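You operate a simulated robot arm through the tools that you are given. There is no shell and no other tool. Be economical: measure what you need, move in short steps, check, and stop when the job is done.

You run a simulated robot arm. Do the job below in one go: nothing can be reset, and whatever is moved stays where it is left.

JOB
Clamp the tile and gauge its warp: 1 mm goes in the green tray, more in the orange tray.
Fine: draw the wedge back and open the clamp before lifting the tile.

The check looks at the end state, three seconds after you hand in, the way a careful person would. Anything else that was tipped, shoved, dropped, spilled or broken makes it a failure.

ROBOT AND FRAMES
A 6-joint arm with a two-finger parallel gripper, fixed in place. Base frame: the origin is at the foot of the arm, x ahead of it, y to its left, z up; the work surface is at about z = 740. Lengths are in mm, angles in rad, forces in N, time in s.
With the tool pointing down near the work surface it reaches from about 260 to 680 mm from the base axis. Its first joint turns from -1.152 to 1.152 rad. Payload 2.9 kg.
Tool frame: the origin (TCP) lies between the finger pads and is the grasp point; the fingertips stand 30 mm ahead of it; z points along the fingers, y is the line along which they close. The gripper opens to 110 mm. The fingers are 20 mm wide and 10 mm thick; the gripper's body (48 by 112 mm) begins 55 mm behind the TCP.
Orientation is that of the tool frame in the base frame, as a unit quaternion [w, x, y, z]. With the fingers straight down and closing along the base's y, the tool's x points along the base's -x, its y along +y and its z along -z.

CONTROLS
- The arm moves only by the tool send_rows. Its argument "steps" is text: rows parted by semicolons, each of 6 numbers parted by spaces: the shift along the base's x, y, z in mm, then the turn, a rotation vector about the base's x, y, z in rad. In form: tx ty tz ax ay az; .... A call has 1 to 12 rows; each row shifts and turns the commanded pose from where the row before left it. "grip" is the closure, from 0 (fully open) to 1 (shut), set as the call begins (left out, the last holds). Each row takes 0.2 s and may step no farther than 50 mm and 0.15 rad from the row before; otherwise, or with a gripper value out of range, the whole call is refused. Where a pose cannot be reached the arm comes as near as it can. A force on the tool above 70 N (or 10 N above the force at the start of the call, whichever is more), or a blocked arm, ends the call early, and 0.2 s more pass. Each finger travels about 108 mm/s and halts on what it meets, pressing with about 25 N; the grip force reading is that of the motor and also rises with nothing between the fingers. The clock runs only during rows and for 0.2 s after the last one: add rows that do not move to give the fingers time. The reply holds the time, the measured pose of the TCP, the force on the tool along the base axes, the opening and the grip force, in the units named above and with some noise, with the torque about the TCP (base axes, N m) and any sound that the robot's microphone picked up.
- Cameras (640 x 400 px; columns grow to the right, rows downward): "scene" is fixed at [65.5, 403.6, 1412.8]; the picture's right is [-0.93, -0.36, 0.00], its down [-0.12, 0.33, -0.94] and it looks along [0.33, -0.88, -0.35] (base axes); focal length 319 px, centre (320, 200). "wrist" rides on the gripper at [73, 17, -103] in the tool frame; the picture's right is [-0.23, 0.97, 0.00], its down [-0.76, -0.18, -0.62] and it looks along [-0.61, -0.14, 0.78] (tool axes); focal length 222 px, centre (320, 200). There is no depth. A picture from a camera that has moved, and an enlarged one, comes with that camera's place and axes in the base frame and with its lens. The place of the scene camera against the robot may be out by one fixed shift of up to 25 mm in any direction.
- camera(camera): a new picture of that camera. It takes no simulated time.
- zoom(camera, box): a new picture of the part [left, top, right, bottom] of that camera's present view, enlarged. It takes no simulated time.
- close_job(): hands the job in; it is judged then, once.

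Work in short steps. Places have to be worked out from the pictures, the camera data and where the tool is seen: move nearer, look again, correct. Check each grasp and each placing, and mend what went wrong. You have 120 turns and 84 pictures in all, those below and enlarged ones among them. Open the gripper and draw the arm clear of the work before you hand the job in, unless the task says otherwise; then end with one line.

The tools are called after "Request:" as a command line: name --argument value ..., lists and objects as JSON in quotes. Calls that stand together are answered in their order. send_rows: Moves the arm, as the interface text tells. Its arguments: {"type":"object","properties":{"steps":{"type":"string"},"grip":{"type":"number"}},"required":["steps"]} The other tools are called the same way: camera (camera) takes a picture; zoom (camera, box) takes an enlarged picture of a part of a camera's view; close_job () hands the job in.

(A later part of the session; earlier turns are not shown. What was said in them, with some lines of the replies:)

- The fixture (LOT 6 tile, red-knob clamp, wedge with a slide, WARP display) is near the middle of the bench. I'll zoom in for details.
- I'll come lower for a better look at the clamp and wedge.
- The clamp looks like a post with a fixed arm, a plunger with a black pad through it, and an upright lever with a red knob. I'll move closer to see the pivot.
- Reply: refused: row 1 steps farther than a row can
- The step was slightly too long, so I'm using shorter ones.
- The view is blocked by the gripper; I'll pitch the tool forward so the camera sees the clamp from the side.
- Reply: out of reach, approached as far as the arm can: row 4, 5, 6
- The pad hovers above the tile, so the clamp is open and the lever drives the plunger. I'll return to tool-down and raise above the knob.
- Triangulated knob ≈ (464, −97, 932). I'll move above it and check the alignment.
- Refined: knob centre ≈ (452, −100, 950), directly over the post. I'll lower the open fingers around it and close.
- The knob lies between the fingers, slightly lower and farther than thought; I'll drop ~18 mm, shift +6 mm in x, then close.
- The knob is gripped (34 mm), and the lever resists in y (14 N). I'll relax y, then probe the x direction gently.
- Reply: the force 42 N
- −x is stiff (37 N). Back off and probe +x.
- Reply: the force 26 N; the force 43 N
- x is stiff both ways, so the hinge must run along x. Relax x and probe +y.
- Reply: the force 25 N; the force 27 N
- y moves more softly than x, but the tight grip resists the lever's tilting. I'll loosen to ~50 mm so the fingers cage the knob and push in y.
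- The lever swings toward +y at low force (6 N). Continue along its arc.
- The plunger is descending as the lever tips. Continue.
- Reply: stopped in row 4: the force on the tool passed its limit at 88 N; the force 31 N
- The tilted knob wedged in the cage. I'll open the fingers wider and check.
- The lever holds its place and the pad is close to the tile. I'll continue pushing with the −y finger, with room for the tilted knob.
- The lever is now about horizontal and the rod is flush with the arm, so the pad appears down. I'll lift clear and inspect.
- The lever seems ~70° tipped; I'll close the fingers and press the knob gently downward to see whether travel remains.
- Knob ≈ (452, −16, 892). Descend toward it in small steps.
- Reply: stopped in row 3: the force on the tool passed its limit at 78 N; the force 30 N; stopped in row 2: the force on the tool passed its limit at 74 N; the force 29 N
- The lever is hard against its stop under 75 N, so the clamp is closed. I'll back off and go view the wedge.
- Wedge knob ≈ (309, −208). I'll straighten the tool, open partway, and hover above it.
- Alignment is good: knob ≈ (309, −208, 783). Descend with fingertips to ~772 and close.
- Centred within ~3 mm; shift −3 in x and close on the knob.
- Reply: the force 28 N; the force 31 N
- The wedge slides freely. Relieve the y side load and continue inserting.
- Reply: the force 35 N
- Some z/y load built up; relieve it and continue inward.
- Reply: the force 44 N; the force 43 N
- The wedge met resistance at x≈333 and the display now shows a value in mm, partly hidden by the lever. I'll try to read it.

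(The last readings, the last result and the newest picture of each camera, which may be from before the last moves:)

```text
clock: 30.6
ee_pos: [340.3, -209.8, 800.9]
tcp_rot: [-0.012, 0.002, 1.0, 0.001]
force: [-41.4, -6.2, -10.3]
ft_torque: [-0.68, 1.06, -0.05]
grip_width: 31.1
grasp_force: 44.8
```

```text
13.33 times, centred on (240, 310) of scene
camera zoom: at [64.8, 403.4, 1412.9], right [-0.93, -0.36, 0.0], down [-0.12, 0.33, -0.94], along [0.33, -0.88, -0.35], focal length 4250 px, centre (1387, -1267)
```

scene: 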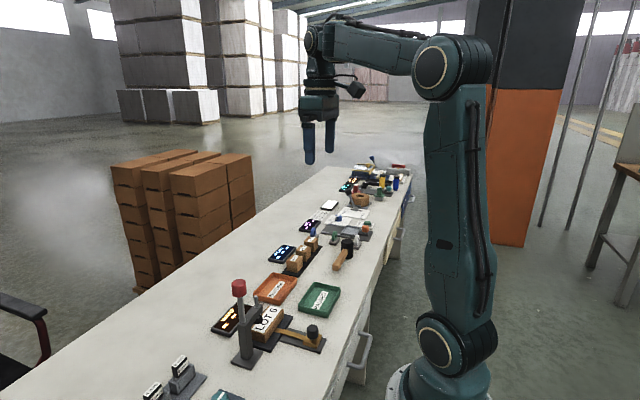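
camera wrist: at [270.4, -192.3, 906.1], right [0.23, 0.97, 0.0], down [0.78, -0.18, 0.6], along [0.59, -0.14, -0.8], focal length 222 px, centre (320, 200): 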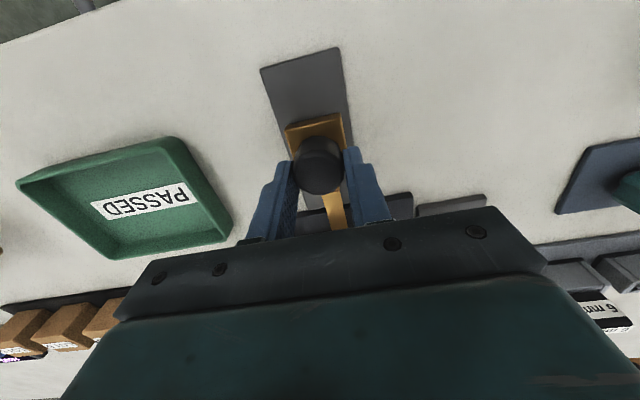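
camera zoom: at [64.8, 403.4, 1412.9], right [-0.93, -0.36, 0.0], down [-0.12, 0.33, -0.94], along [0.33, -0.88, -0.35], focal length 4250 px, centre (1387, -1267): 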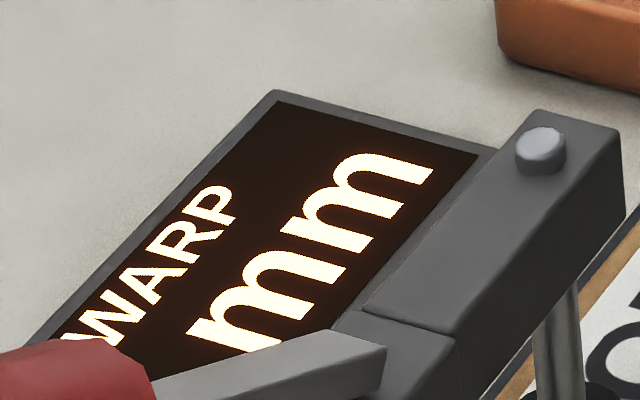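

I'll open the fingers (leaving the wedge in) and rise to read the display with the wrist camera.

Request:
send_rows --steps "0 0 0 0 0 0;0 0 0 0 0 0;0 0 0 0 0 0" --grip 0.35

Request:
send_rows --steps "0 0 40 0 0 0;0 0 45 0 0 0;0 0 45 0 0 0;0 0 45 0 0 0;0 0 45 0 0 0;20 0 40 0 0 0"

Request:
zoom --camera "wrist" --box '[240, 70, 440, 210]'

Request:
zoom --camera "scene" --box '[210, 280, 330, 370]'

```text
clock: 31.4
ee_pos: [348.6, -212.0, 803.9]
tcp_rot: [0.002, -0.001, 1.0, 0.0]
force: [0.3, 0.0, -0.2]
ft_torque: [-0.01, 0.01, -0.03]
grip_width: 71.5
grasp_force: 0.2
```

```text
clock: 32.8
ee_pos: [368.8, -212.5, 1063.1]
tcp_rot: [0.0, 0.0, 1.0, 0.001]
force: [0.6, -0.3, -0.1]
ft_torque: [-0.01, -0.02, -0.01]
grip_width: 71.5
grasp_force: 0.0
```

```text
2.86 times, centred on (340, 140) of wrist
camera zoom: at [295.8, -194.9, 1166.7], right [0.23, 0.97, 0.0], down [0.76, -0.18, 0.62], along [0.61, -0.14, -0.78], focal length 635 px, centre (263, 371)
```

zoom: 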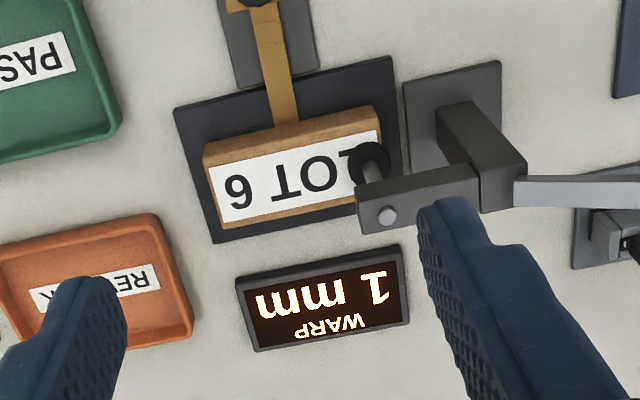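

```text
4.44 times, centred on (270, 325) of scene
camera zoom: at [65.5, 403.6, 1412.8], right [-0.93, -0.36, 0.0], down [-0.12, 0.33, -0.94], along [0.33, -0.88, -0.35], focal length 1417 px, centre (542, -356)
```

zoom: 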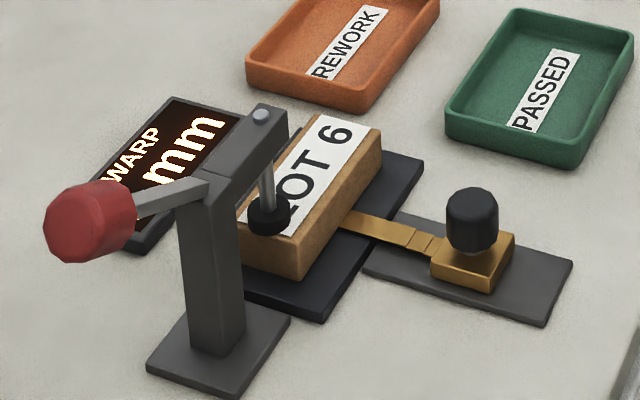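

The display reads 1 mm → green tray. Now draw the wedge back: return above its knob (≈338, −210).

Request:
send_rows --steps "-31 2 -38 0 0 0;0 0 -45 0 0 0;0 0 -45 0 0 0;0 0 -40 0 0 0"

Request:
camera --camera "wrist"

```text
clock: 33.8
ee_pos: [336.9, -212.2, 893.7]
tcp_rot: [-0.001, 0.001, 1.0, 0.001]
force: [0.8, -0.4, -0.4]
ft_torque: [0.02, -0.01, 0.02]
grip_width: 71.3
grasp_force: 0.0
```

```text
40 pictures are left
camera wrist: at [264.4, -194.0, 996.4], right [0.23, 0.97, 0.0], down [0.76, -0.18, 0.62], along [0.61, -0.14, -0.78], focal length 222 px, centre (320, 200)
```

wrist: 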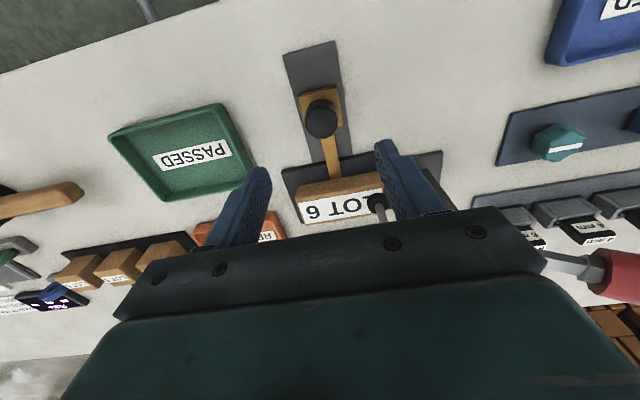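

Knob at ≈(333, −210). Descend and grip.

Request:
send_rows --steps "-4 2 -40 0 0 0;0 0 -35 0 0 0;0 0 -14 0 0 0"

Request:
send_rows --steps "0 0 0 0 0 0;0 0 0 0 0 0;0 0 0 0 0 0" --grip 1

Request:
send_rows --steps "-5 0 0 0 0 0;-6 0 0 0 0 0;-6 0 0 0 0 0;-6 0 0 0 0 0;-5 0 0 0 0 0;0 0 0 0 0 0"

Request:
zoom --camera "scene" --box '[210, 280, 330, 370]'

```text
clock: 34.6
ee_pos: [332.2, -209.1, 806.4]
tcp_rot: [0.0, 0.0, 1.0, 0.0]
force: [-0.6, 0.0, 0.7]
ft_torque: [0.03, 0.02, -0.02]
grip_width: 71.7
grasp_force: 0.1
```

```text
clock: 35.4
ee_pos: [333.2, -211.3, 806.9]
tcp_rot: [-0.001, 0.002, 1.0, -0.002]
force: [0.0, -14.3, -12.8]
ft_torque: [0.08, -0.24, -0.04]
grip_width: 31.2
grasp_force: 44.5
```

```text
clock: 36.8
ee_pos: [308.5, -210.8, 808.3]
tcp_rot: [0.003, 0.001, 1.0, -0.003]
force: [16.4, -22.0, -13.9]
ft_torque: [-0.1, 0.25, 0.13]
grip_width: 30.9
grasp_force: 45.2
```

```text
4.44 times, centred on (270, 325) of scene
camera zoom: at [66.0, 403.0, 1413.0], right [-0.93, -0.36, 0.0], down [-0.12, 0.33, -0.94], along [0.33, -0.88, -0.35], focal length 1417 px, centre (542, -356)
```

zoom: 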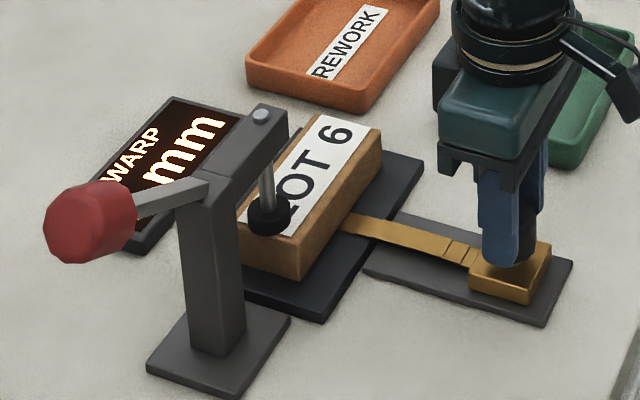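

The wedge is back at its start. Release it, rise, and go to the +y side of the lever knob to swing it back upright.

Request:
send_rows --steps "0 0 0 0 0 0;0 0 0 0 0 0;0 0 0 0 0 0" --grip 0.35

Request:
send_rows --steps "0 0 45 0 0 0;0 0 45 0 0 0;0 0 45 0 0 0;0 0 30 0 0 0;20 45 0 0 0 0;20 45 0 0 0 0;20 45 0 0 0 0;20 45 0 0 0 0;30 35 0 0 0 0;34 33 0 0 0 0" --grip 1

Request:
camera --camera "wrist"

Request:
zoom --camera "scene" --box '[160, 220, 340, 370]'

```text
clock: 37.6
ee_pos: [305.9, -207.6, 807.4]
tcp_rot: [-0.001, 0.0, 1.0, 0.0]
force: [-0.5, 0.3, -0.9]
ft_torque: [0.0, 0.01, 0.0]
grip_width: 71.2
grasp_force: 0.0
```

```text
clock: 39.8
ee_pos: [451.2, 39.9, 970.9]
tcp_rot: [0.0, 0.0, 1.0, 0.0]
force: [-0.7, 0.6, -0.2]
ft_torque: [-0.01, -0.01, -0.02]
grip_width: 0.1
grasp_force: 25.5
```

```text
38 pictures are left
camera wrist: at [377.9, 58.0, 1073.8], right [0.23, 0.97, 0.0], down [0.76, -0.18, 0.62], along [0.61, -0.14, -0.78], focal length 222 px, centre (320, 200)
```

wrist: 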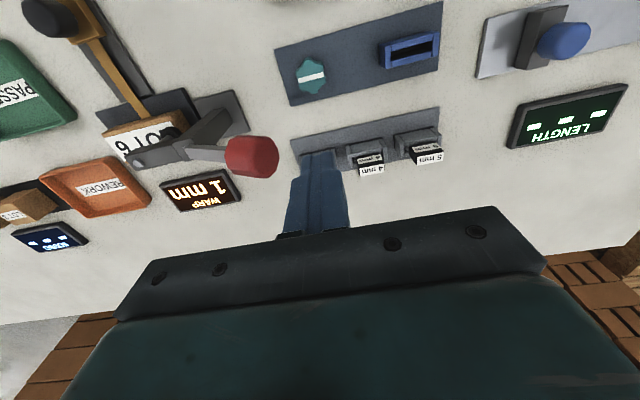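

```text
2.67 times, centred on (250, 295) of scene
camera zoom: at [65.5, 403.6, 1412.8], right [-0.93, -0.36, 0.0], down [-0.12, 0.33, -0.94], along [0.33, -0.88, -0.35], focal length 850 px, centre (507, -53)
```

zoom: 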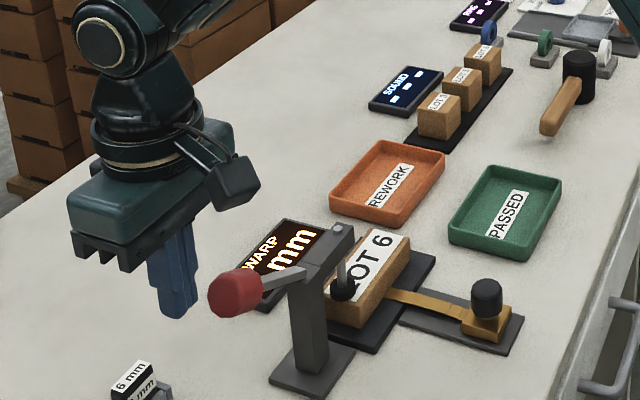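

Knob centre ≈ (452, −18, 904). Descend beside it on the +y side and push toward −y and up.

Request:
send_rows --steps "2 -5 -25 0 0 0;0 0 -28 0 0 0;0 -8 0 0 0 0;0 -8 0 0 0 0;0 -6 0 0 0 0"

Request:
send_rows --steps "0 -5 1 0 0 0;0 -5 1 0 0 0;0 -5 2 0 0 0;0 -5 2 0 0 0;0 0 0 0 0 0"

Request:
zoom --camera "scene" --box '[160, 220, 340, 370]'

```text
clock: 41.0
ee_pos: [452.2, 15.3, 918.3]
tcp_rot: [0.0, -0.001, 1.0, 0.001]
force: [-0.2, 10.4, 3.4]
ft_torque: [0.18, 0.05, -0.01]
grip_width: 0.0
grasp_force: 25.0
```

```text
clock: 41.9
ee_pos: [451.6, 13.1, 922.2]
tcp_rot: [0.002, -0.017, 1.0, 0.012]
force: [-2.8, 12.0, 2.1]
ft_torque: [0.18, 0.1, -0.03]
grip_width: 0.0
grasp_force: 25.1
stopped in row 4: the force on the tool passed its limit at 73 N (the readings are from after the stop); the commanded pose is now the measured one
```

```text
2.67 times, centred on (250, 295) of scene
camera zoom: at [65.5, 403.9, 1412.7], right [-0.93, -0.36, 0.0], down [-0.12, 0.33, -0.94], along [0.33, -0.88, -0.35], focal length 850 px, centre (507, -53)
```

zoom: 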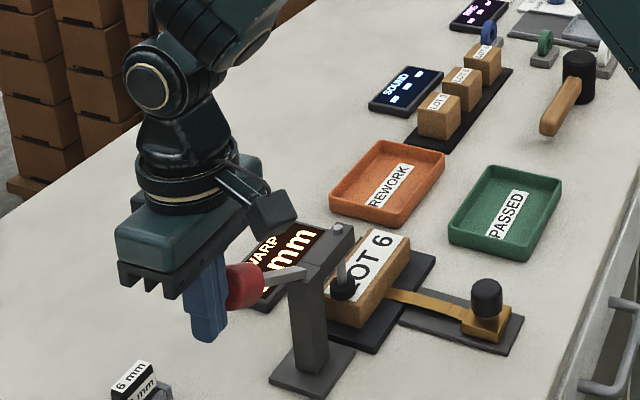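

Pushing horizontally mostly acts along the lever. I'll instead yaw the tool 90° and grip the knob across x so it can pivot between the pads while I lift along the arc.

Request:
send_rows --steps "0 12 10 -0.024 0.004 -0.034;0 5 40 0 0 0;0 0 30 0 0 0;0 0 0 0 0 -0.143;0 0 0 0 0 -0.143;0 0 0 0 0 -0.143;0 0 0 0 0 -0.143;0 0 0 0 0 -0.143;0 0 0 0 0 -0.143" --grip 0.3

Request:
send_rows --steps "0 0 0 0 0 -0.143;0 0 0 0 0 -0.143;0 0 0 0 0 -0.143;0 0 0 0 0 -0.143;0 0 0 0 0 -0.141;0 -24 0 0 0 0;0 -24 0 0 0 0"

Request:
camera --camera "wrist"

```text
clock: 43.9
ee_pos: [452.6, 27.0, 1002.6]
tcp_rot: [-0.002, 0.42, 0.908, -0.001]
force: [-0.1, 0.6, -0.5]
ft_torque: [-0.04, 0.0, 0.02]
grip_width: 77.0
grasp_force: 0.1
```

```text
clock: 45.5
ee_pos: [450.4, -20.7, 1002.6]
tcp_rot: [-0.002, 0.709, 0.706, -0.001]
force: [-0.2, -0.7, -0.3]
ft_torque: [0.03, 0.01, -0.01]
grip_width: 77.0
grasp_force: 0.1
```

```text
35 pictures are left
camera wrist: at [468.3, 52.9, 1105.5], right [0.97, -0.23, 0.0], down [-0.18, -0.76, 0.62], along [-0.15, -0.6, -0.78], focal length 222 px, centre (320, 200)
```

wrist: 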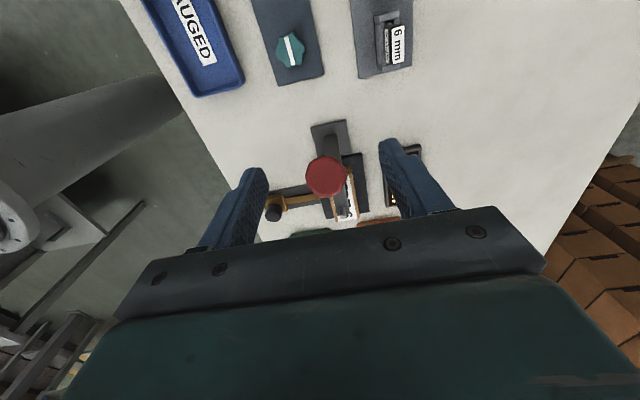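

The knob appears to have moved; check the scene view.

Request:
zoom --camera "scene" --box '[180, 230, 340, 370]'

Request:
zoom --camera "wrist" --box '[240, 100, 400, 240]'

```text
2.86 times, centred on (260, 300) of scene
camera zoom: at [65.5, 403.6, 1412.8], right [-0.93, -0.36, 0.0], down [-0.12, 0.33, -0.94], along [0.33, -0.88, -0.35], focal length 911 px, centre (491, -86)
```

zoom: 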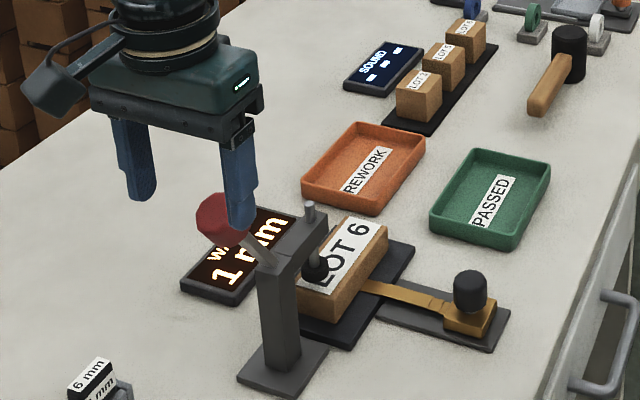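

```text
2.86 times, centred on (320, 170) of wrist
camera zoom: at [468.3, 52.9, 1105.5], right [0.97, -0.23, 0.0], down [-0.18, -0.76, 0.62], along [-0.15, -0.6, -0.78], focal length 635 px, centre (320, 286)
```

zoom: 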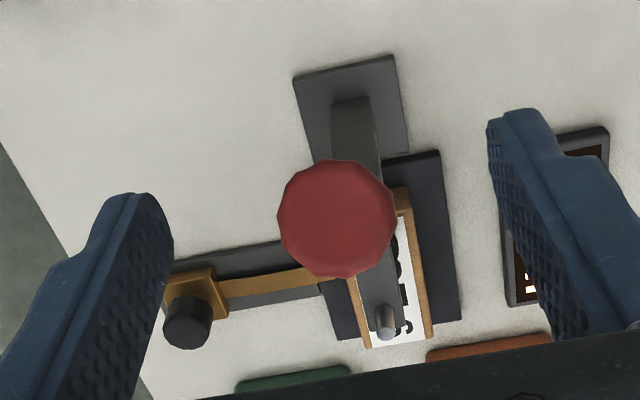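

The lever was dragged partway up (~45°). With fingers closed, I'll push it the rest of the way toward −y from the +y side.

Request:
send_rows --steps "0 20 0 0 0 0;0 0 0 0 0 0;0 0 -30 0 0 0;0 0 -30 0 0 0;0 -10 0 0 0 0;0 -10 0 0 0 0;0 -10 0 0 0 0" --grip 1

Request:
send_rows --steps "0 -8 2 0 0 0;0 -8 2 0 0 0;0 -8 1 0 0 0;0 0 0 0 0 0"

Request:
zoom --camera "scene" --box '[180, 230, 340, 370]'

```text
clock: 47.0
ee_pos: [451.4, -31.6, 943.1]
tcp_rot: [-0.002, 0.709, 0.705, -0.001]
force: [0.4, 0.5, -0.1]
ft_torque: [-0.02, 0.03, 0.04]
grip_width: 0.0
grasp_force: 24.8
```

```text
clock: 48.0
ee_pos: [452.5, -54.7, 947.9]
tcp_rot: [-0.002, 0.709, 0.705, -0.001]
force: [-0.1, 0.5, 0.0]
ft_torque: [-0.01, -0.02, 0.01]
grip_width: 0.0
grasp_force: 25.2
```

```text
2.86 times, centred on (260, 300) of scene
camera zoom: at [65.5, 403.6, 1412.8], right [-0.93, -0.36, 0.0], down [-0.12, 0.33, -0.94], along [0.33, -0.88, -0.35], focal length 911 px, centre (491, -86)
```

zoom: 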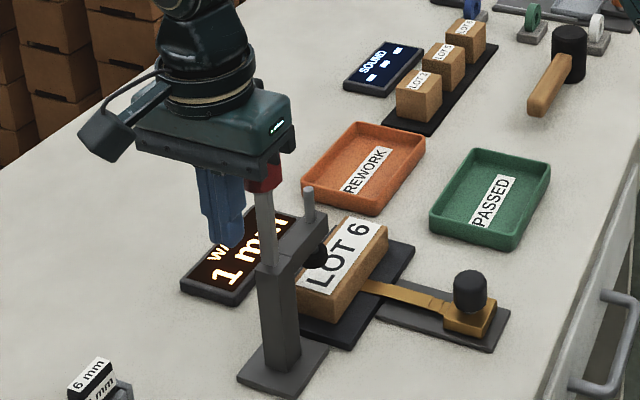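

The lever is nearly upright and the plunger raised. A little more push until it's fully upright.

Request:
send_rows --steps "0 -6 0 0 0 0;0 -6 0 0 0 0;0 -5 0 0 0 0"

Request:
zoom --camera "scene" --box '[180, 230, 340, 370]'

```text
clock: 48.9
ee_pos: [452.8, -72.0, 947.3]
tcp_rot: [-0.002, 0.709, 0.705, -0.001]
force: [0.2, 0.2, 0.0]
ft_torque: [0.0, 0.01, 0.01]
grip_width: 0.0
grasp_force: 25.0
```

```text
2.86 times, centred on (260, 300) of scene
camera zoom: at [65.5, 403.6, 1412.8], right [-0.93, -0.36, 0.0], down [-0.12, 0.33, -0.94], along [0.33, -0.88, -0.35], focal length 911 px, centre (491, -86)
```

zoom: 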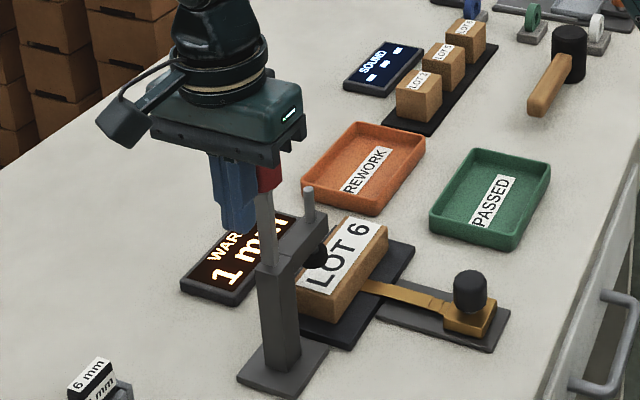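

The clamp is open with the lever upright. Back off, rise over, and look at the tile from above.

Request:
send_rows --steps "0 25 0 0 0 0;0 5 45 0 0 0;0 0 45 0 0 0;0 -45 15 0 0 0;0 -45 0 0 0 0;0 -45 0 0 0 0;0 -40 0 0 0 0" --grip 0.2

Request:
zoom --camera "wrist" --box '[220, 20, 420, 160]'

Request:
zoom --camera "scene" --box '[230, 290, 310, 350]'

```text
clock: 50.5
ee_pos: [452.2, -217.1, 1053.1]
tcp_rot: [-0.001, 0.708, 0.706, 0.0]
force: [-0.4, -0.6, -0.4]
ft_torque: [0.0, 0.0, -0.01]
grip_width: 87.9
grasp_force: 0.1
```

```text
2.86 times, centred on (320, 90) of wrist
camera zoom: at [469.5, -144.5, 1155.9], right [0.97, -0.23, 0.0], down [-0.18, -0.76, 0.62], along [-0.15, -0.6, -0.78], focal length 635 px, centre (320, 514)
```

zoom: 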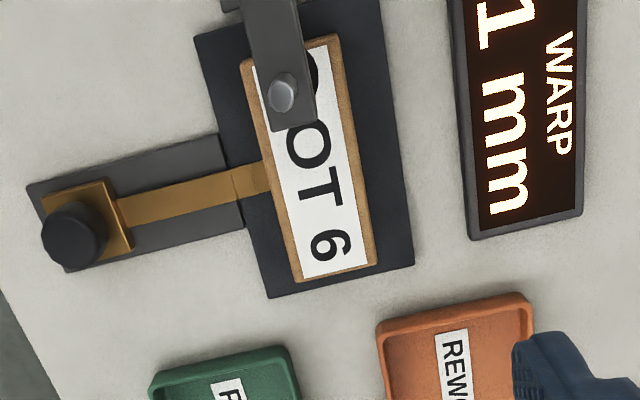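

```text
6.67 times, centred on (270, 320) of scene
camera zoom: at [65.5, 403.6, 1412.8], right [-0.93, -0.36, 0.0], down [-0.12, 0.33, -0.94], along [0.33, -0.88, -0.35], focal length 2125 px, centre (653, -600)
```

zoom: 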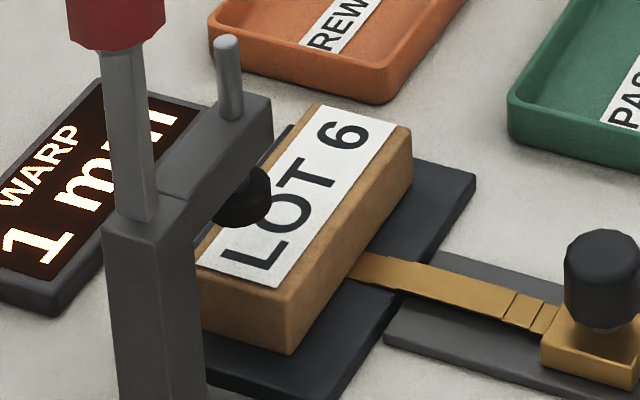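

Tile centre ≈ (449, −207), 47×107 mm; the clamp arm ends at y≈−181. With this yaw the wrist camera would crowd the lever, so I'll yaw 180° to put it on the −y side.

Request:
send_rows --steps "0 0 0 0 0 0.143;0 0 0 0 0 0.143;0 0 0 0 0 0.143;0 0 0 0 0 0.143;0 0 0 0 0 0.143;0 0 0 0 0 0.143;0 0 0 0 0 0.143;0 0 0 0 0 0.143;0 0 0 0 0 0.143;0 0 0 0 0 0.143;0 0 0 0 0 0.143"

Request:
send_rows --steps "0 0 0 0 0 0.143;0 0 0 0 0 0.143;0 0 0 0 0 0.143;0 0 0 0 0 0.143;0 0 0 0 0 0.143;0 0 0 0 0 0.143;0 0 0 0 0 0.143;0 0 0 0 0 0.143;0 0 0 0 0 0.143;0 0 0 0 0 0.143;0 0 0 0 0 0.1386"

Request:
send_rows --steps "-3 -2 -45 0 0 0;0 0 -45 0 0 0;0 0 -43 0 0 0"

Request:
camera --camera "wrist"

Request:
zoom --camera "scene" --box '[200, 240, 340, 360]'

```text
clock: 52.9
ee_pos: [451.4, -216.1, 1052.2]
tcp_rot: [-0.001, 0.0, 1.0, -0.002]
force: [1.0, -0.3, 0.6]
ft_torque: [0.0, -0.02, 0.02]
grip_width: 87.7
grasp_force: 0.1
```

```text
clock: 55.2
ee_pos: [451.5, -215.9, 1053.9]
tcp_rot: [0.001, -0.706, 0.708, -0.002]
force: [0.2, -0.3, 0.2]
ft_torque: [-0.03, -0.01, 0.02]
grip_width: 87.9
grasp_force: 0.1
```

```text
clock: 56.0
ee_pos: [450.4, -218.1, 918.3]
tcp_rot: [0.001, -0.705, 0.709, -0.002]
force: [0.5, -0.2, -0.9]
ft_torque: [0.0, -0.01, 0.03]
grip_width: 88.2
grasp_force: 0.0
```

```text
28 pictures are left
camera wrist: at [431.6, -289.3, 1020.9], right [-0.97, 0.23, 0.0], down [0.18, 0.76, 0.62], along [0.15, 0.6, -0.78], focal length 222 px, centre (320, 200)
```

wrist: 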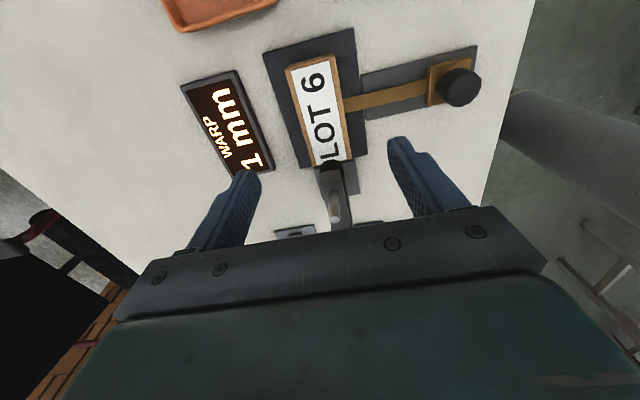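

```text
3.33 times, centred on (270, 300) of scene
camera zoom: at [65.5, 403.6, 1412.8], right [-0.93, -0.36, 0.0], down [-0.12, 0.33, -0.94], along [0.33, -0.88, -0.35], focal length 1062 px, centre (487, -133)
```

zoom: 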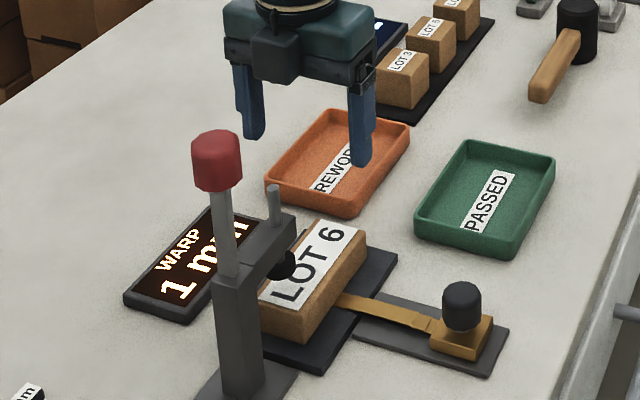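

Tile top ≈ z 777, centre x≈450. Descend to TCP z≈793 (tips ~763) with fingers straddling in x.

Request:
send_rows --steps "0 0 -45 0 0 0;0 0 -45 0 0 0;0 0 -20 0 0 0"

Request:
zoom --camera "scene" --box '[220, 270, 320, 350]'

Request:
camera --camera "wrist"

```text
clock: 56.9
ee_pos: [451.9, -217.2, 810.0]
tcp_rot: [0.0, -0.706, 0.709, -0.002]
force: [0.4, -0.2, 1.6]
ft_torque: [0.01, -0.01, 0.03]
grip_width: 88.1
grasp_force: 0.1
```

```text
5.00 times, centred on (270, 310) of scene
camera zoom: at [65.5, 403.6, 1412.8], right [-0.93, -0.36, 0.0], down [-0.12, 0.33, -0.94], along [0.33, -0.88, -0.35], focal length 1594 px, centre (570, -350)
```

zoom: 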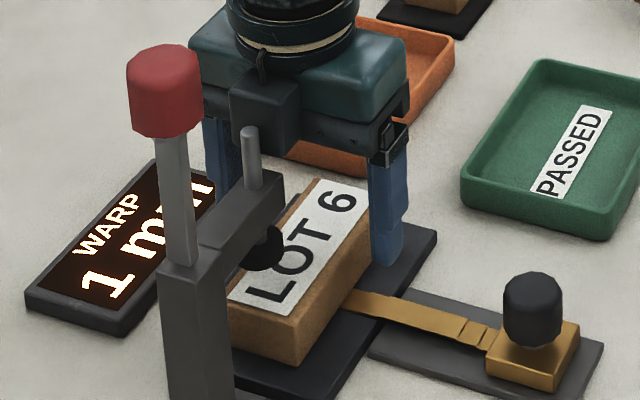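

```text
25 pictures are left
camera wrist: at [433.0, -288.4, 913.4], right [-0.97, 0.23, 0.0], down [0.18, 0.76, 0.62], along [0.15, 0.6, -0.78], focal length 222 px, centre (320, 200)
```

wrist: 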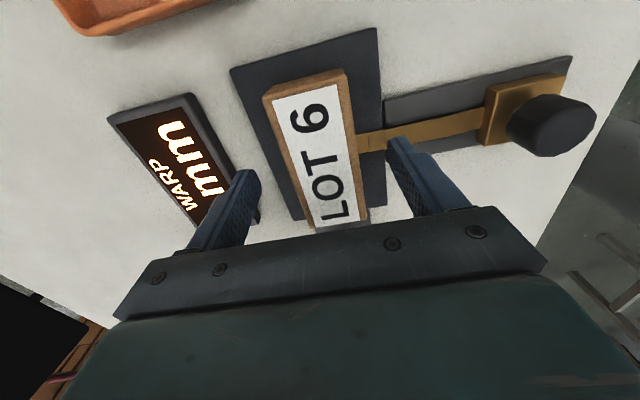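

Request:
send_rows --steps "-1 0 -9 0 0 0;0 0 -9 0 0 0;0 0 0 0 0 0"

Request:
send_rows --steps "0 0 0 0 0 0;0 0 0 0 0 0;0 0 0 0 0 0" --grip 1

Request:
zoom --camera "scene" --box '[220, 270, 320, 350]'

```text
clock: 57.8
ee_pos: [450.6, -217.4, 796.8]
tcp_rot: [0.002, -0.706, 0.708, -0.003]
force: [-4.4, 1.0, 11.3]
ft_torque: [0.41, -0.22, 0.26]
grip_width: 87.9
grasp_force: 0.0
stopped in row 3: the force on the tool passed its limit at 70 N (the readings are from after the stop); the commanded pose is now the measured one
```

```text
clock: 58.6
ee_pos: [450.3, -217.0, 797.3]
tcp_rot: [0.002, -0.706, 0.709, -0.005]
force: [-8.2, 2.1, 22.7]
ft_torque: [1.01, -0.12, 0.39]
grip_width: 49.6
grasp_force: 24.6
```

```text
5.00 times, centred on (270, 310) of scene
camera zoom: at [65.0, 403.8, 1412.8], right [-0.93, -0.36, 0.0], down [-0.12, 0.33, -0.94], along [0.33, -0.88, -0.35], focal length 1594 px, centre (570, -350)
```

zoom: 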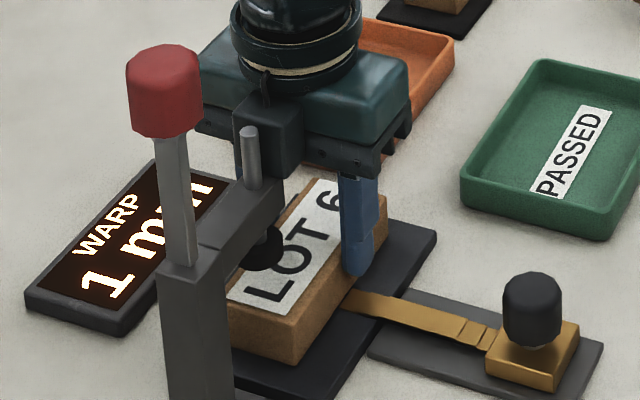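

The fingertips touched (likely the tongue) at tip z≈767; the tile is gripped at 49.6 mm. I'll lift just 4 mm and check, since the pad overhangs the tile's end.

Request:
send_rows --steps "0 0 2 0 0 0;0 0 2 0 0 0;0 0 2 0 0 0;0 0 0 0 0 0"

Request:
zoom --camera "scene" --box '[220, 270, 320, 350]'

```text
clock: 59.6
ee_pos: [450.6, -217.0, 802.0]
tcp_rot: [0.002, -0.706, 0.709, -0.004]
force: [-0.5, 0.4, -1.7]
ft_torque: [0.0, -0.01, 0.0]
grip_width: 49.7
grasp_force: 24.7
```

```text
5.00 times, centred on (270, 310) of scene
camera zoom: at [65.5, 403.6, 1412.8], right [-0.93, -0.36, 0.0], down [-0.12, 0.33, -0.94], along [0.33, -0.88, -0.35], focal length 1594 px, centre (570, -350)
```

zoom: 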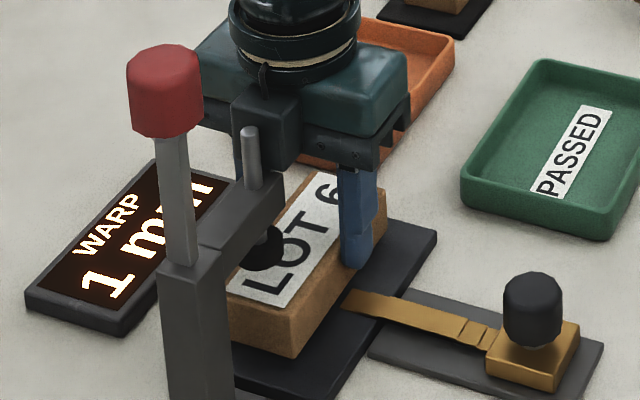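

The tile is lifted and free (light). Slide it −y 40 mm out from under the pad, then straight up.

Request:
send_rows --steps "0 -10 0 0 0 0;0 -10 0 0 0 0;0 -10 0 0 0 0;0 -10 0 0 0 0;0 0 20 0 0 0;0 0 40 0 0 0;0 0 40 0 0 0;0 0 20 0 0 0"

Request:
camera --camera "wrist"

Request:
zoom --camera "scene" --box '[200, 230, 350, 350]'

```text
clock: 61.4
ee_pos: [449.9, -259.0, 922.3]
tcp_rot: [0.002, -0.706, 0.708, -0.004]
force: [-0.3, -0.3, 0.4]
ft_torque: [0.02, 0.0, 0.02]
grip_width: 0.0
grasp_force: 25.2
```

```text
22 pictures are left
camera wrist: at [431.0, -330.0, 1024.8], right [-0.97, 0.23, -0.01], down [0.17, 0.76, 0.62], along [0.15, 0.6, -0.78], focal length 222 px, centre (320, 200)
```

wrist: 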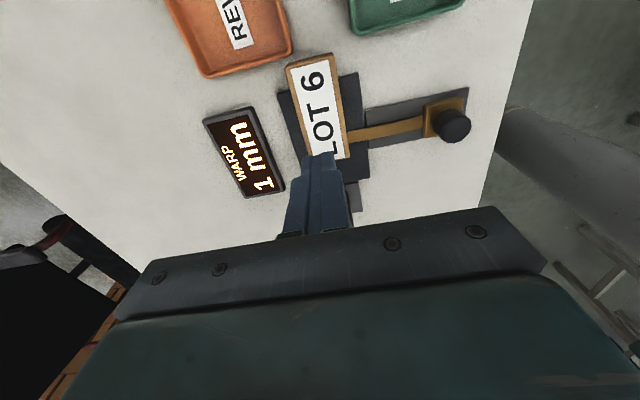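

```text
3.33 times, centred on (275, 290) of scene
camera zoom: at [65.5, 403.6, 1412.8], right [-0.93, -0.36, 0.0], down [-0.12, 0.33, -0.94], along [0.33, -0.88, -0.35], focal length 1062 px, centre (470, -100)
```

zoom: 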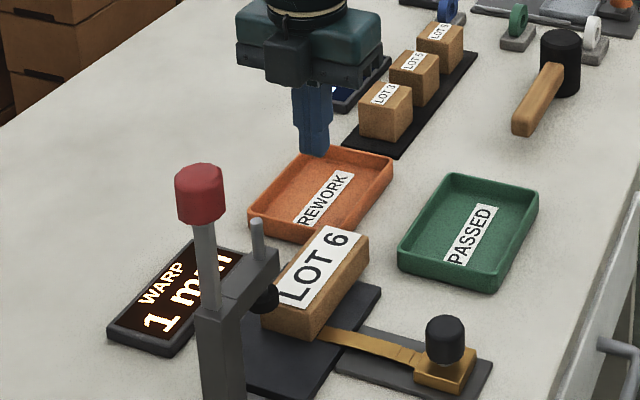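

The tile slipped out on lift (grip too shallow) but sits flat at ≈(450, −253), now clear of the pad and tongue. I'll regrip it deeper at its centre.

Request:
send_rows --steps "0 6 0 0 0 0;0 0 0 0 0 0;0 0 -45 0 0 0;0 0 -45 0 0 0;0 0 -25 0 0 0" --grip 0.2

Request:
send_rows --steps "0 0 -5 0 0 0;0 0 -4 0 0 0;0 0 -4 0 0 0;0 0 -3 0 0 0;0 0 0 0 0 0"

Request:
zoom --camera "scene" --box '[220, 260, 320, 340]'

```text
clock: 62.6
ee_pos: [449.5, -252.9, 805.0]
tcp_rot: [0.002, -0.706, 0.708, -0.005]
force: [0.2, -0.4, 0.4]
ft_torque: [0.0, 0.02, 0.01]
grip_width: 88.0
grasp_force: 0.1
```

```text
clock: 63.8
ee_pos: [449.8, -252.0, 790.8]
tcp_rot: [0.002, -0.706, 0.709, -0.004]
force: [0.2, -0.9, 0.4]
ft_torque: [-0.02, 0.0, 0.03]
grip_width: 88.0
grasp_force: 0.0
```

```text
5.00 times, centred on (270, 300) of scene
camera zoom: at [65.5, 403.6, 1412.8], right [-0.93, -0.36, 0.0], down [-0.12, 0.33, -0.94], along [0.33, -0.88, -0.35], focal length 1594 px, centre (570, -300)
```

zoom: 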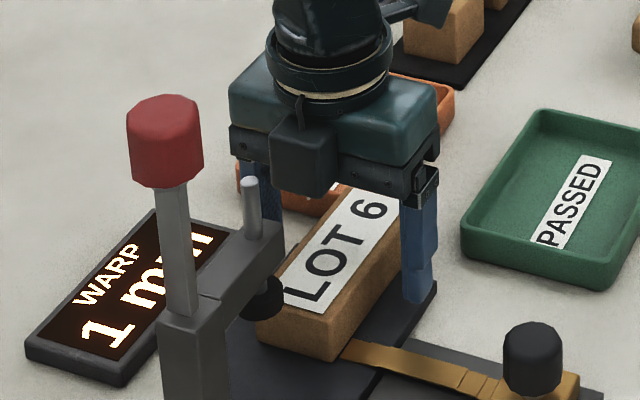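

No contact yet at tip z≈761; go 5 mm deeper, then close.

Request:
send_rows --steps "0 0 -2 0 0 0;0 0 -2 0 0 0;0 0 -2 0 0 0;0 0 0 0 0 0"

Request:
send_rows --steps "0 0 0 0 0 0;0 0 0 0 0 0;0 0 0 0 0 0" --grip 1

Request:
send_rows --steps "0 0 5 0 0 0;0 0 10 0 0 0;0 0 0 0 0 0"

Request:
zoom --camera "scene" --box '[220, 260, 320, 340]'

```text
clock: 64.8
ee_pos: [450.8, -251.2, 786.2]
tcp_rot: [0.001, -0.706, 0.708, -0.003]
force: [0.4, -0.4, 0.0]
ft_torque: [-0.04, -0.01, -0.03]
grip_width: 87.9
grasp_force: 0.1
```

```text
clock: 65.6
ee_pos: [448.4, -251.1, 786.2]
tcp_rot: [0.002, -0.706, 0.708, -0.003]
force: [0.6, -0.1, 0.2]
ft_torque: [0.05, 0.01, -0.02]
grip_width: 49.8
grasp_force: 24.9
```

```text
clock: 66.4
ee_pos: [450.1, -252.0, 800.0]
tcp_rot: [0.002, -0.706, 0.708, -0.002]
force: [0.2, -0.3, -2.1]
ft_torque: [-0.02, -0.01, 0.04]
grip_width: 50.0
grasp_force: 25.0
```

```text
5.00 times, centred on (270, 300) of scene
camera zoom: at [65.5, 403.6, 1412.8], right [-0.93, -0.36, 0.0], down [-0.12, 0.33, -0.94], along [0.33, -0.88, -0.35], focal length 1594 px, centre (570, -300)
```

zoom: 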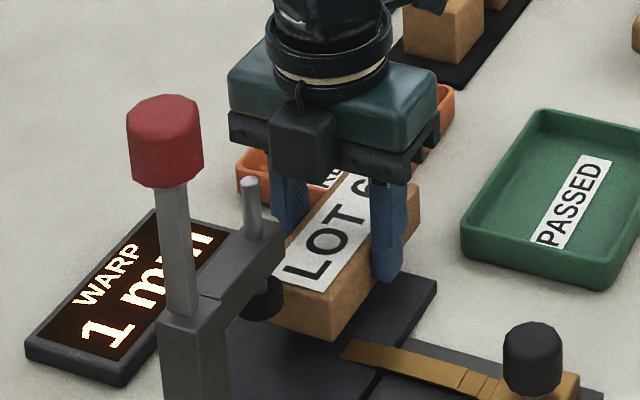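

Secure lift. Raise, then carry to the green tray centre ≈ (355, −375), same orientation.

Request:
send_rows --steps "0 0 25 0 0 0;0 0 30 0 0 0;0 0 30 0 0 0;0 0 10 0 0 0;-19 -25 0 0 0 0;-19 -25 0 0 0 0;-19 -25 0 0 0 0;-19 -25 0 0 0 0;-19 -23 0 0 0 0;0 0 0 0 0 0"

Request:
camera --camera "wrist"

Request:
zoom --camera "scene" --box '[220, 220, 370, 340]'

```text
clock: 68.6
ee_pos: [353.7, -374.2, 894.3]
tcp_rot: [0.002, -0.706, 0.708, -0.003]
force: [0.7, -0.1, -1.1]
ft_torque: [0.02, -0.02, -0.01]
grip_width: 49.6
grasp_force: 25.0
```

```text
18 pictures are left
camera wrist: at [335.5, -446.3, 996.9], right [-0.97, 0.23, -0.01], down [0.17, 0.76, 0.62], along [0.15, 0.6, -0.78], focal length 222 px, centre (320, 200)
```

wrist: 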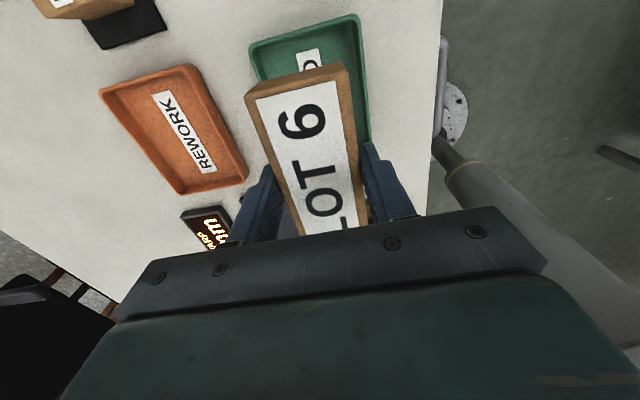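

```text
3.33 times, centred on (295, 280) of scene
camera zoom: at [65.5, 403.6, 1412.8], right [-0.93, -0.36, 0.0], down [-0.12, 0.33, -0.94], along [0.33, -0.88, -0.35], focal length 1062 px, centre (403, -67)
```

zoom: 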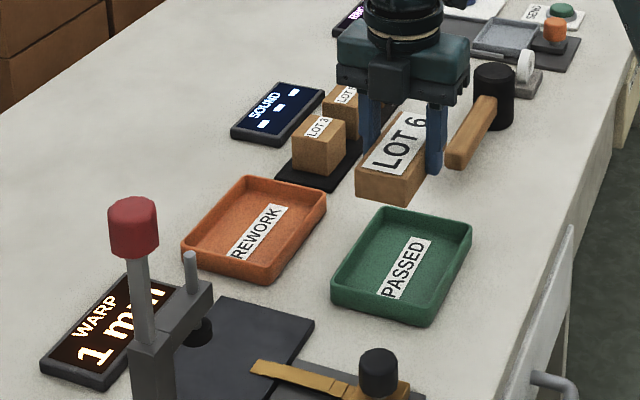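

Tray centre refined ≈ (355, −378). Lower the tile into it.

Request:
send_rows --steps "1 -3 -40 0 0 0;0 0 -40 0 0 0;0 0 -15 0 0 0;0 0 0 0 0 0"

Request:
zoom --camera "scene" --box '[260, 240, 360, 320]'

```text
clock: 69.6
ee_pos: [355.2, -380.4, 799.6]
tcp_rot: [0.002, -0.706, 0.708, -0.004]
force: [1.1, 0.4, -2.2]
ft_torque: [-0.04, 0.01, 0.04]
grip_width: 49.5
grasp_force: 24.8
```

```text
5.00 times, centred on (310, 280) of scene
camera zoom: at [65.5, 403.6, 1412.8], right [-0.93, -0.36, 0.0], down [-0.12, 0.33, -0.94], along [0.33, -0.88, -0.35], focal length 1594 px, centre (370, -200)
```

zoom: 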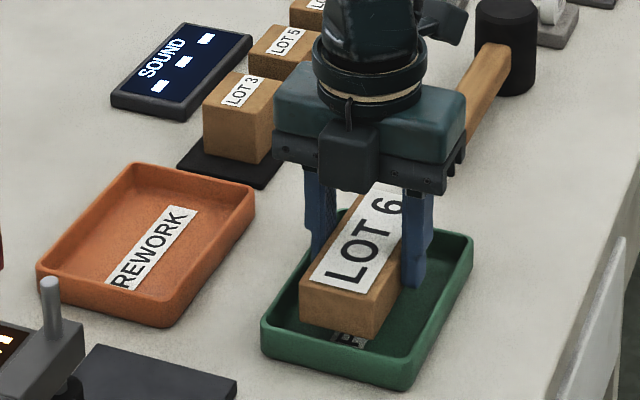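

Well centred over the tray. Lower in small steps until contact.

Request:
send_rows --steps "0 0 -6 0 0 0;0 0 -5 0 0 0;0 0 -4 0 0 0;0 0 0 0 0 0"

Request:
send_rows --steps "0 0 -3 0 0 0;0 0 -2 0 0 0;0 0 0 0 0 0"

```text
clock: 70.6
ee_pos: [356.7, -377.4, 784.9]
tcp_rot: [0.002, -0.706, 0.708, -0.004]
force: [-0.3, -0.1, -1.3]
ft_torque: [0.0, 0.0, -0.01]
grip_width: 49.5
grasp_force: 24.3
```

```text
clock: 71.4
ee_pos: [356.4, -377.7, 779.7]
tcp_rot: [0.003, -0.705, 0.709, -0.004]
force: [-2.2, 2.0, 4.0]
ft_torque: [-0.2, 0.12, -0.12]
grip_width: 49.8
grasp_force: 25.4
```

The tile touches the tray floor. Open slightly (to ~62 mm, staying within the tray) and rise.

Request:
send_rows --steps "0 0 0 0 0 0;0 0 0 0 0 0" --grip 0.45

Request:
send_rows --steps "0 0 10 0 0 0;0 0 20 0 0 0;0 0 40 0 0 0;0 0 45 0 0 0;0 0 45 0 0 0;0 0 45 0 0 0"

Request:
zoom --camera "scene" --box '[200, 240, 360, 370]'

Request:
camera --camera "wrist"

```text
clock: 72.0
ee_pos: [356.2, -377.0, 779.2]
tcp_rot: [0.002, -0.706, 0.708, -0.003]
force: [-0.5, -0.3, -0.2]
ft_torque: [0.02, 0.01, -0.03]
grip_width: 60.3
grasp_force: 0.0
```

```text
clock: 73.4
ee_pos: [356.3, -376.7, 986.6]
tcp_rot: [0.002, -0.706, 0.708, -0.004]
force: [0.4, -0.8, 0.4]
ft_torque: [-0.03, -0.01, 0.0]
grip_width: 60.6
grasp_force: 0.2
```

```text
3.08 times, centred on (280, 305) of scene
camera zoom: at [65.5, 403.6, 1412.8], right [-0.93, -0.36, 0.0], down [-0.12, 0.33, -0.94], along [0.33, -0.88, -0.35], focal length 981 px, centre (443, -123)
```

zoom: 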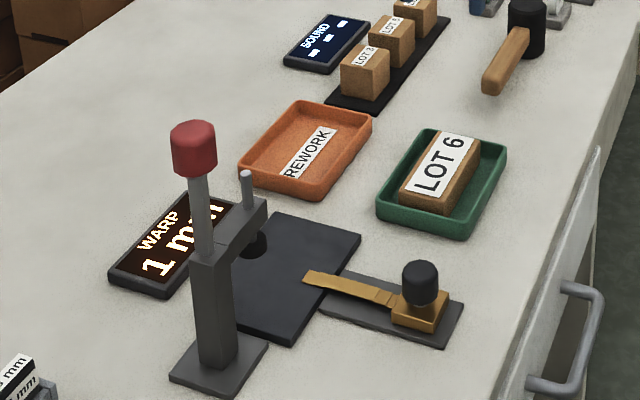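

```text
14 pictures are left
camera wrist: at [337.0, -448.9, 1089.9], right [-0.97, 0.23, -0.01], down [0.18, 0.76, 0.62], along [0.15, 0.61, -0.78], focal length 222 px, centre (320, 200)
```

wrist: 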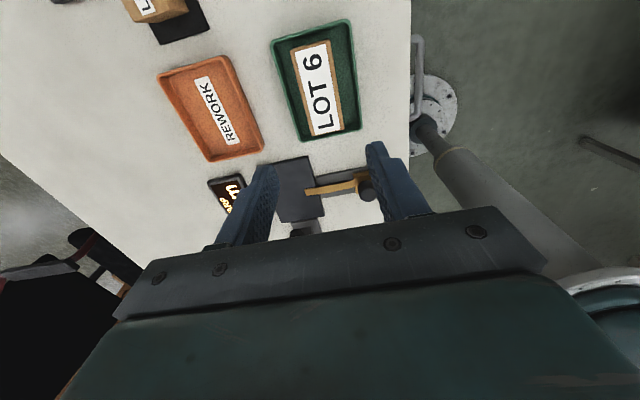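

The tile sits flat in the green tray, wedge drawn back, clamp open. Open the gripper fully, rise clear, and hand in.

Request:
send_rows --steps "0 0 45 0 0 0;0 0 45 0 0 0;0 0 30 0 0 0" --grip 0

Request:
close_job

```text
clock: 74.2
ee_pos: [357.3, -376.8, 1106.7]
tcp_rot: [0.002, -0.706, 0.708, -0.003]
force: [0.2, 0.7, 0.0]
ft_torque: [0.0, -0.02, 0.03]
grip_width: 110.1
grasp_force: 0.0
```

```text
The job is handed in.
```

The tile's warp read 1 mm and it is in the green tray; I drew the wedge back and opened the clamp before lifting, and on the first lift it slipped a few mm back onto the plinth before I regripped it.
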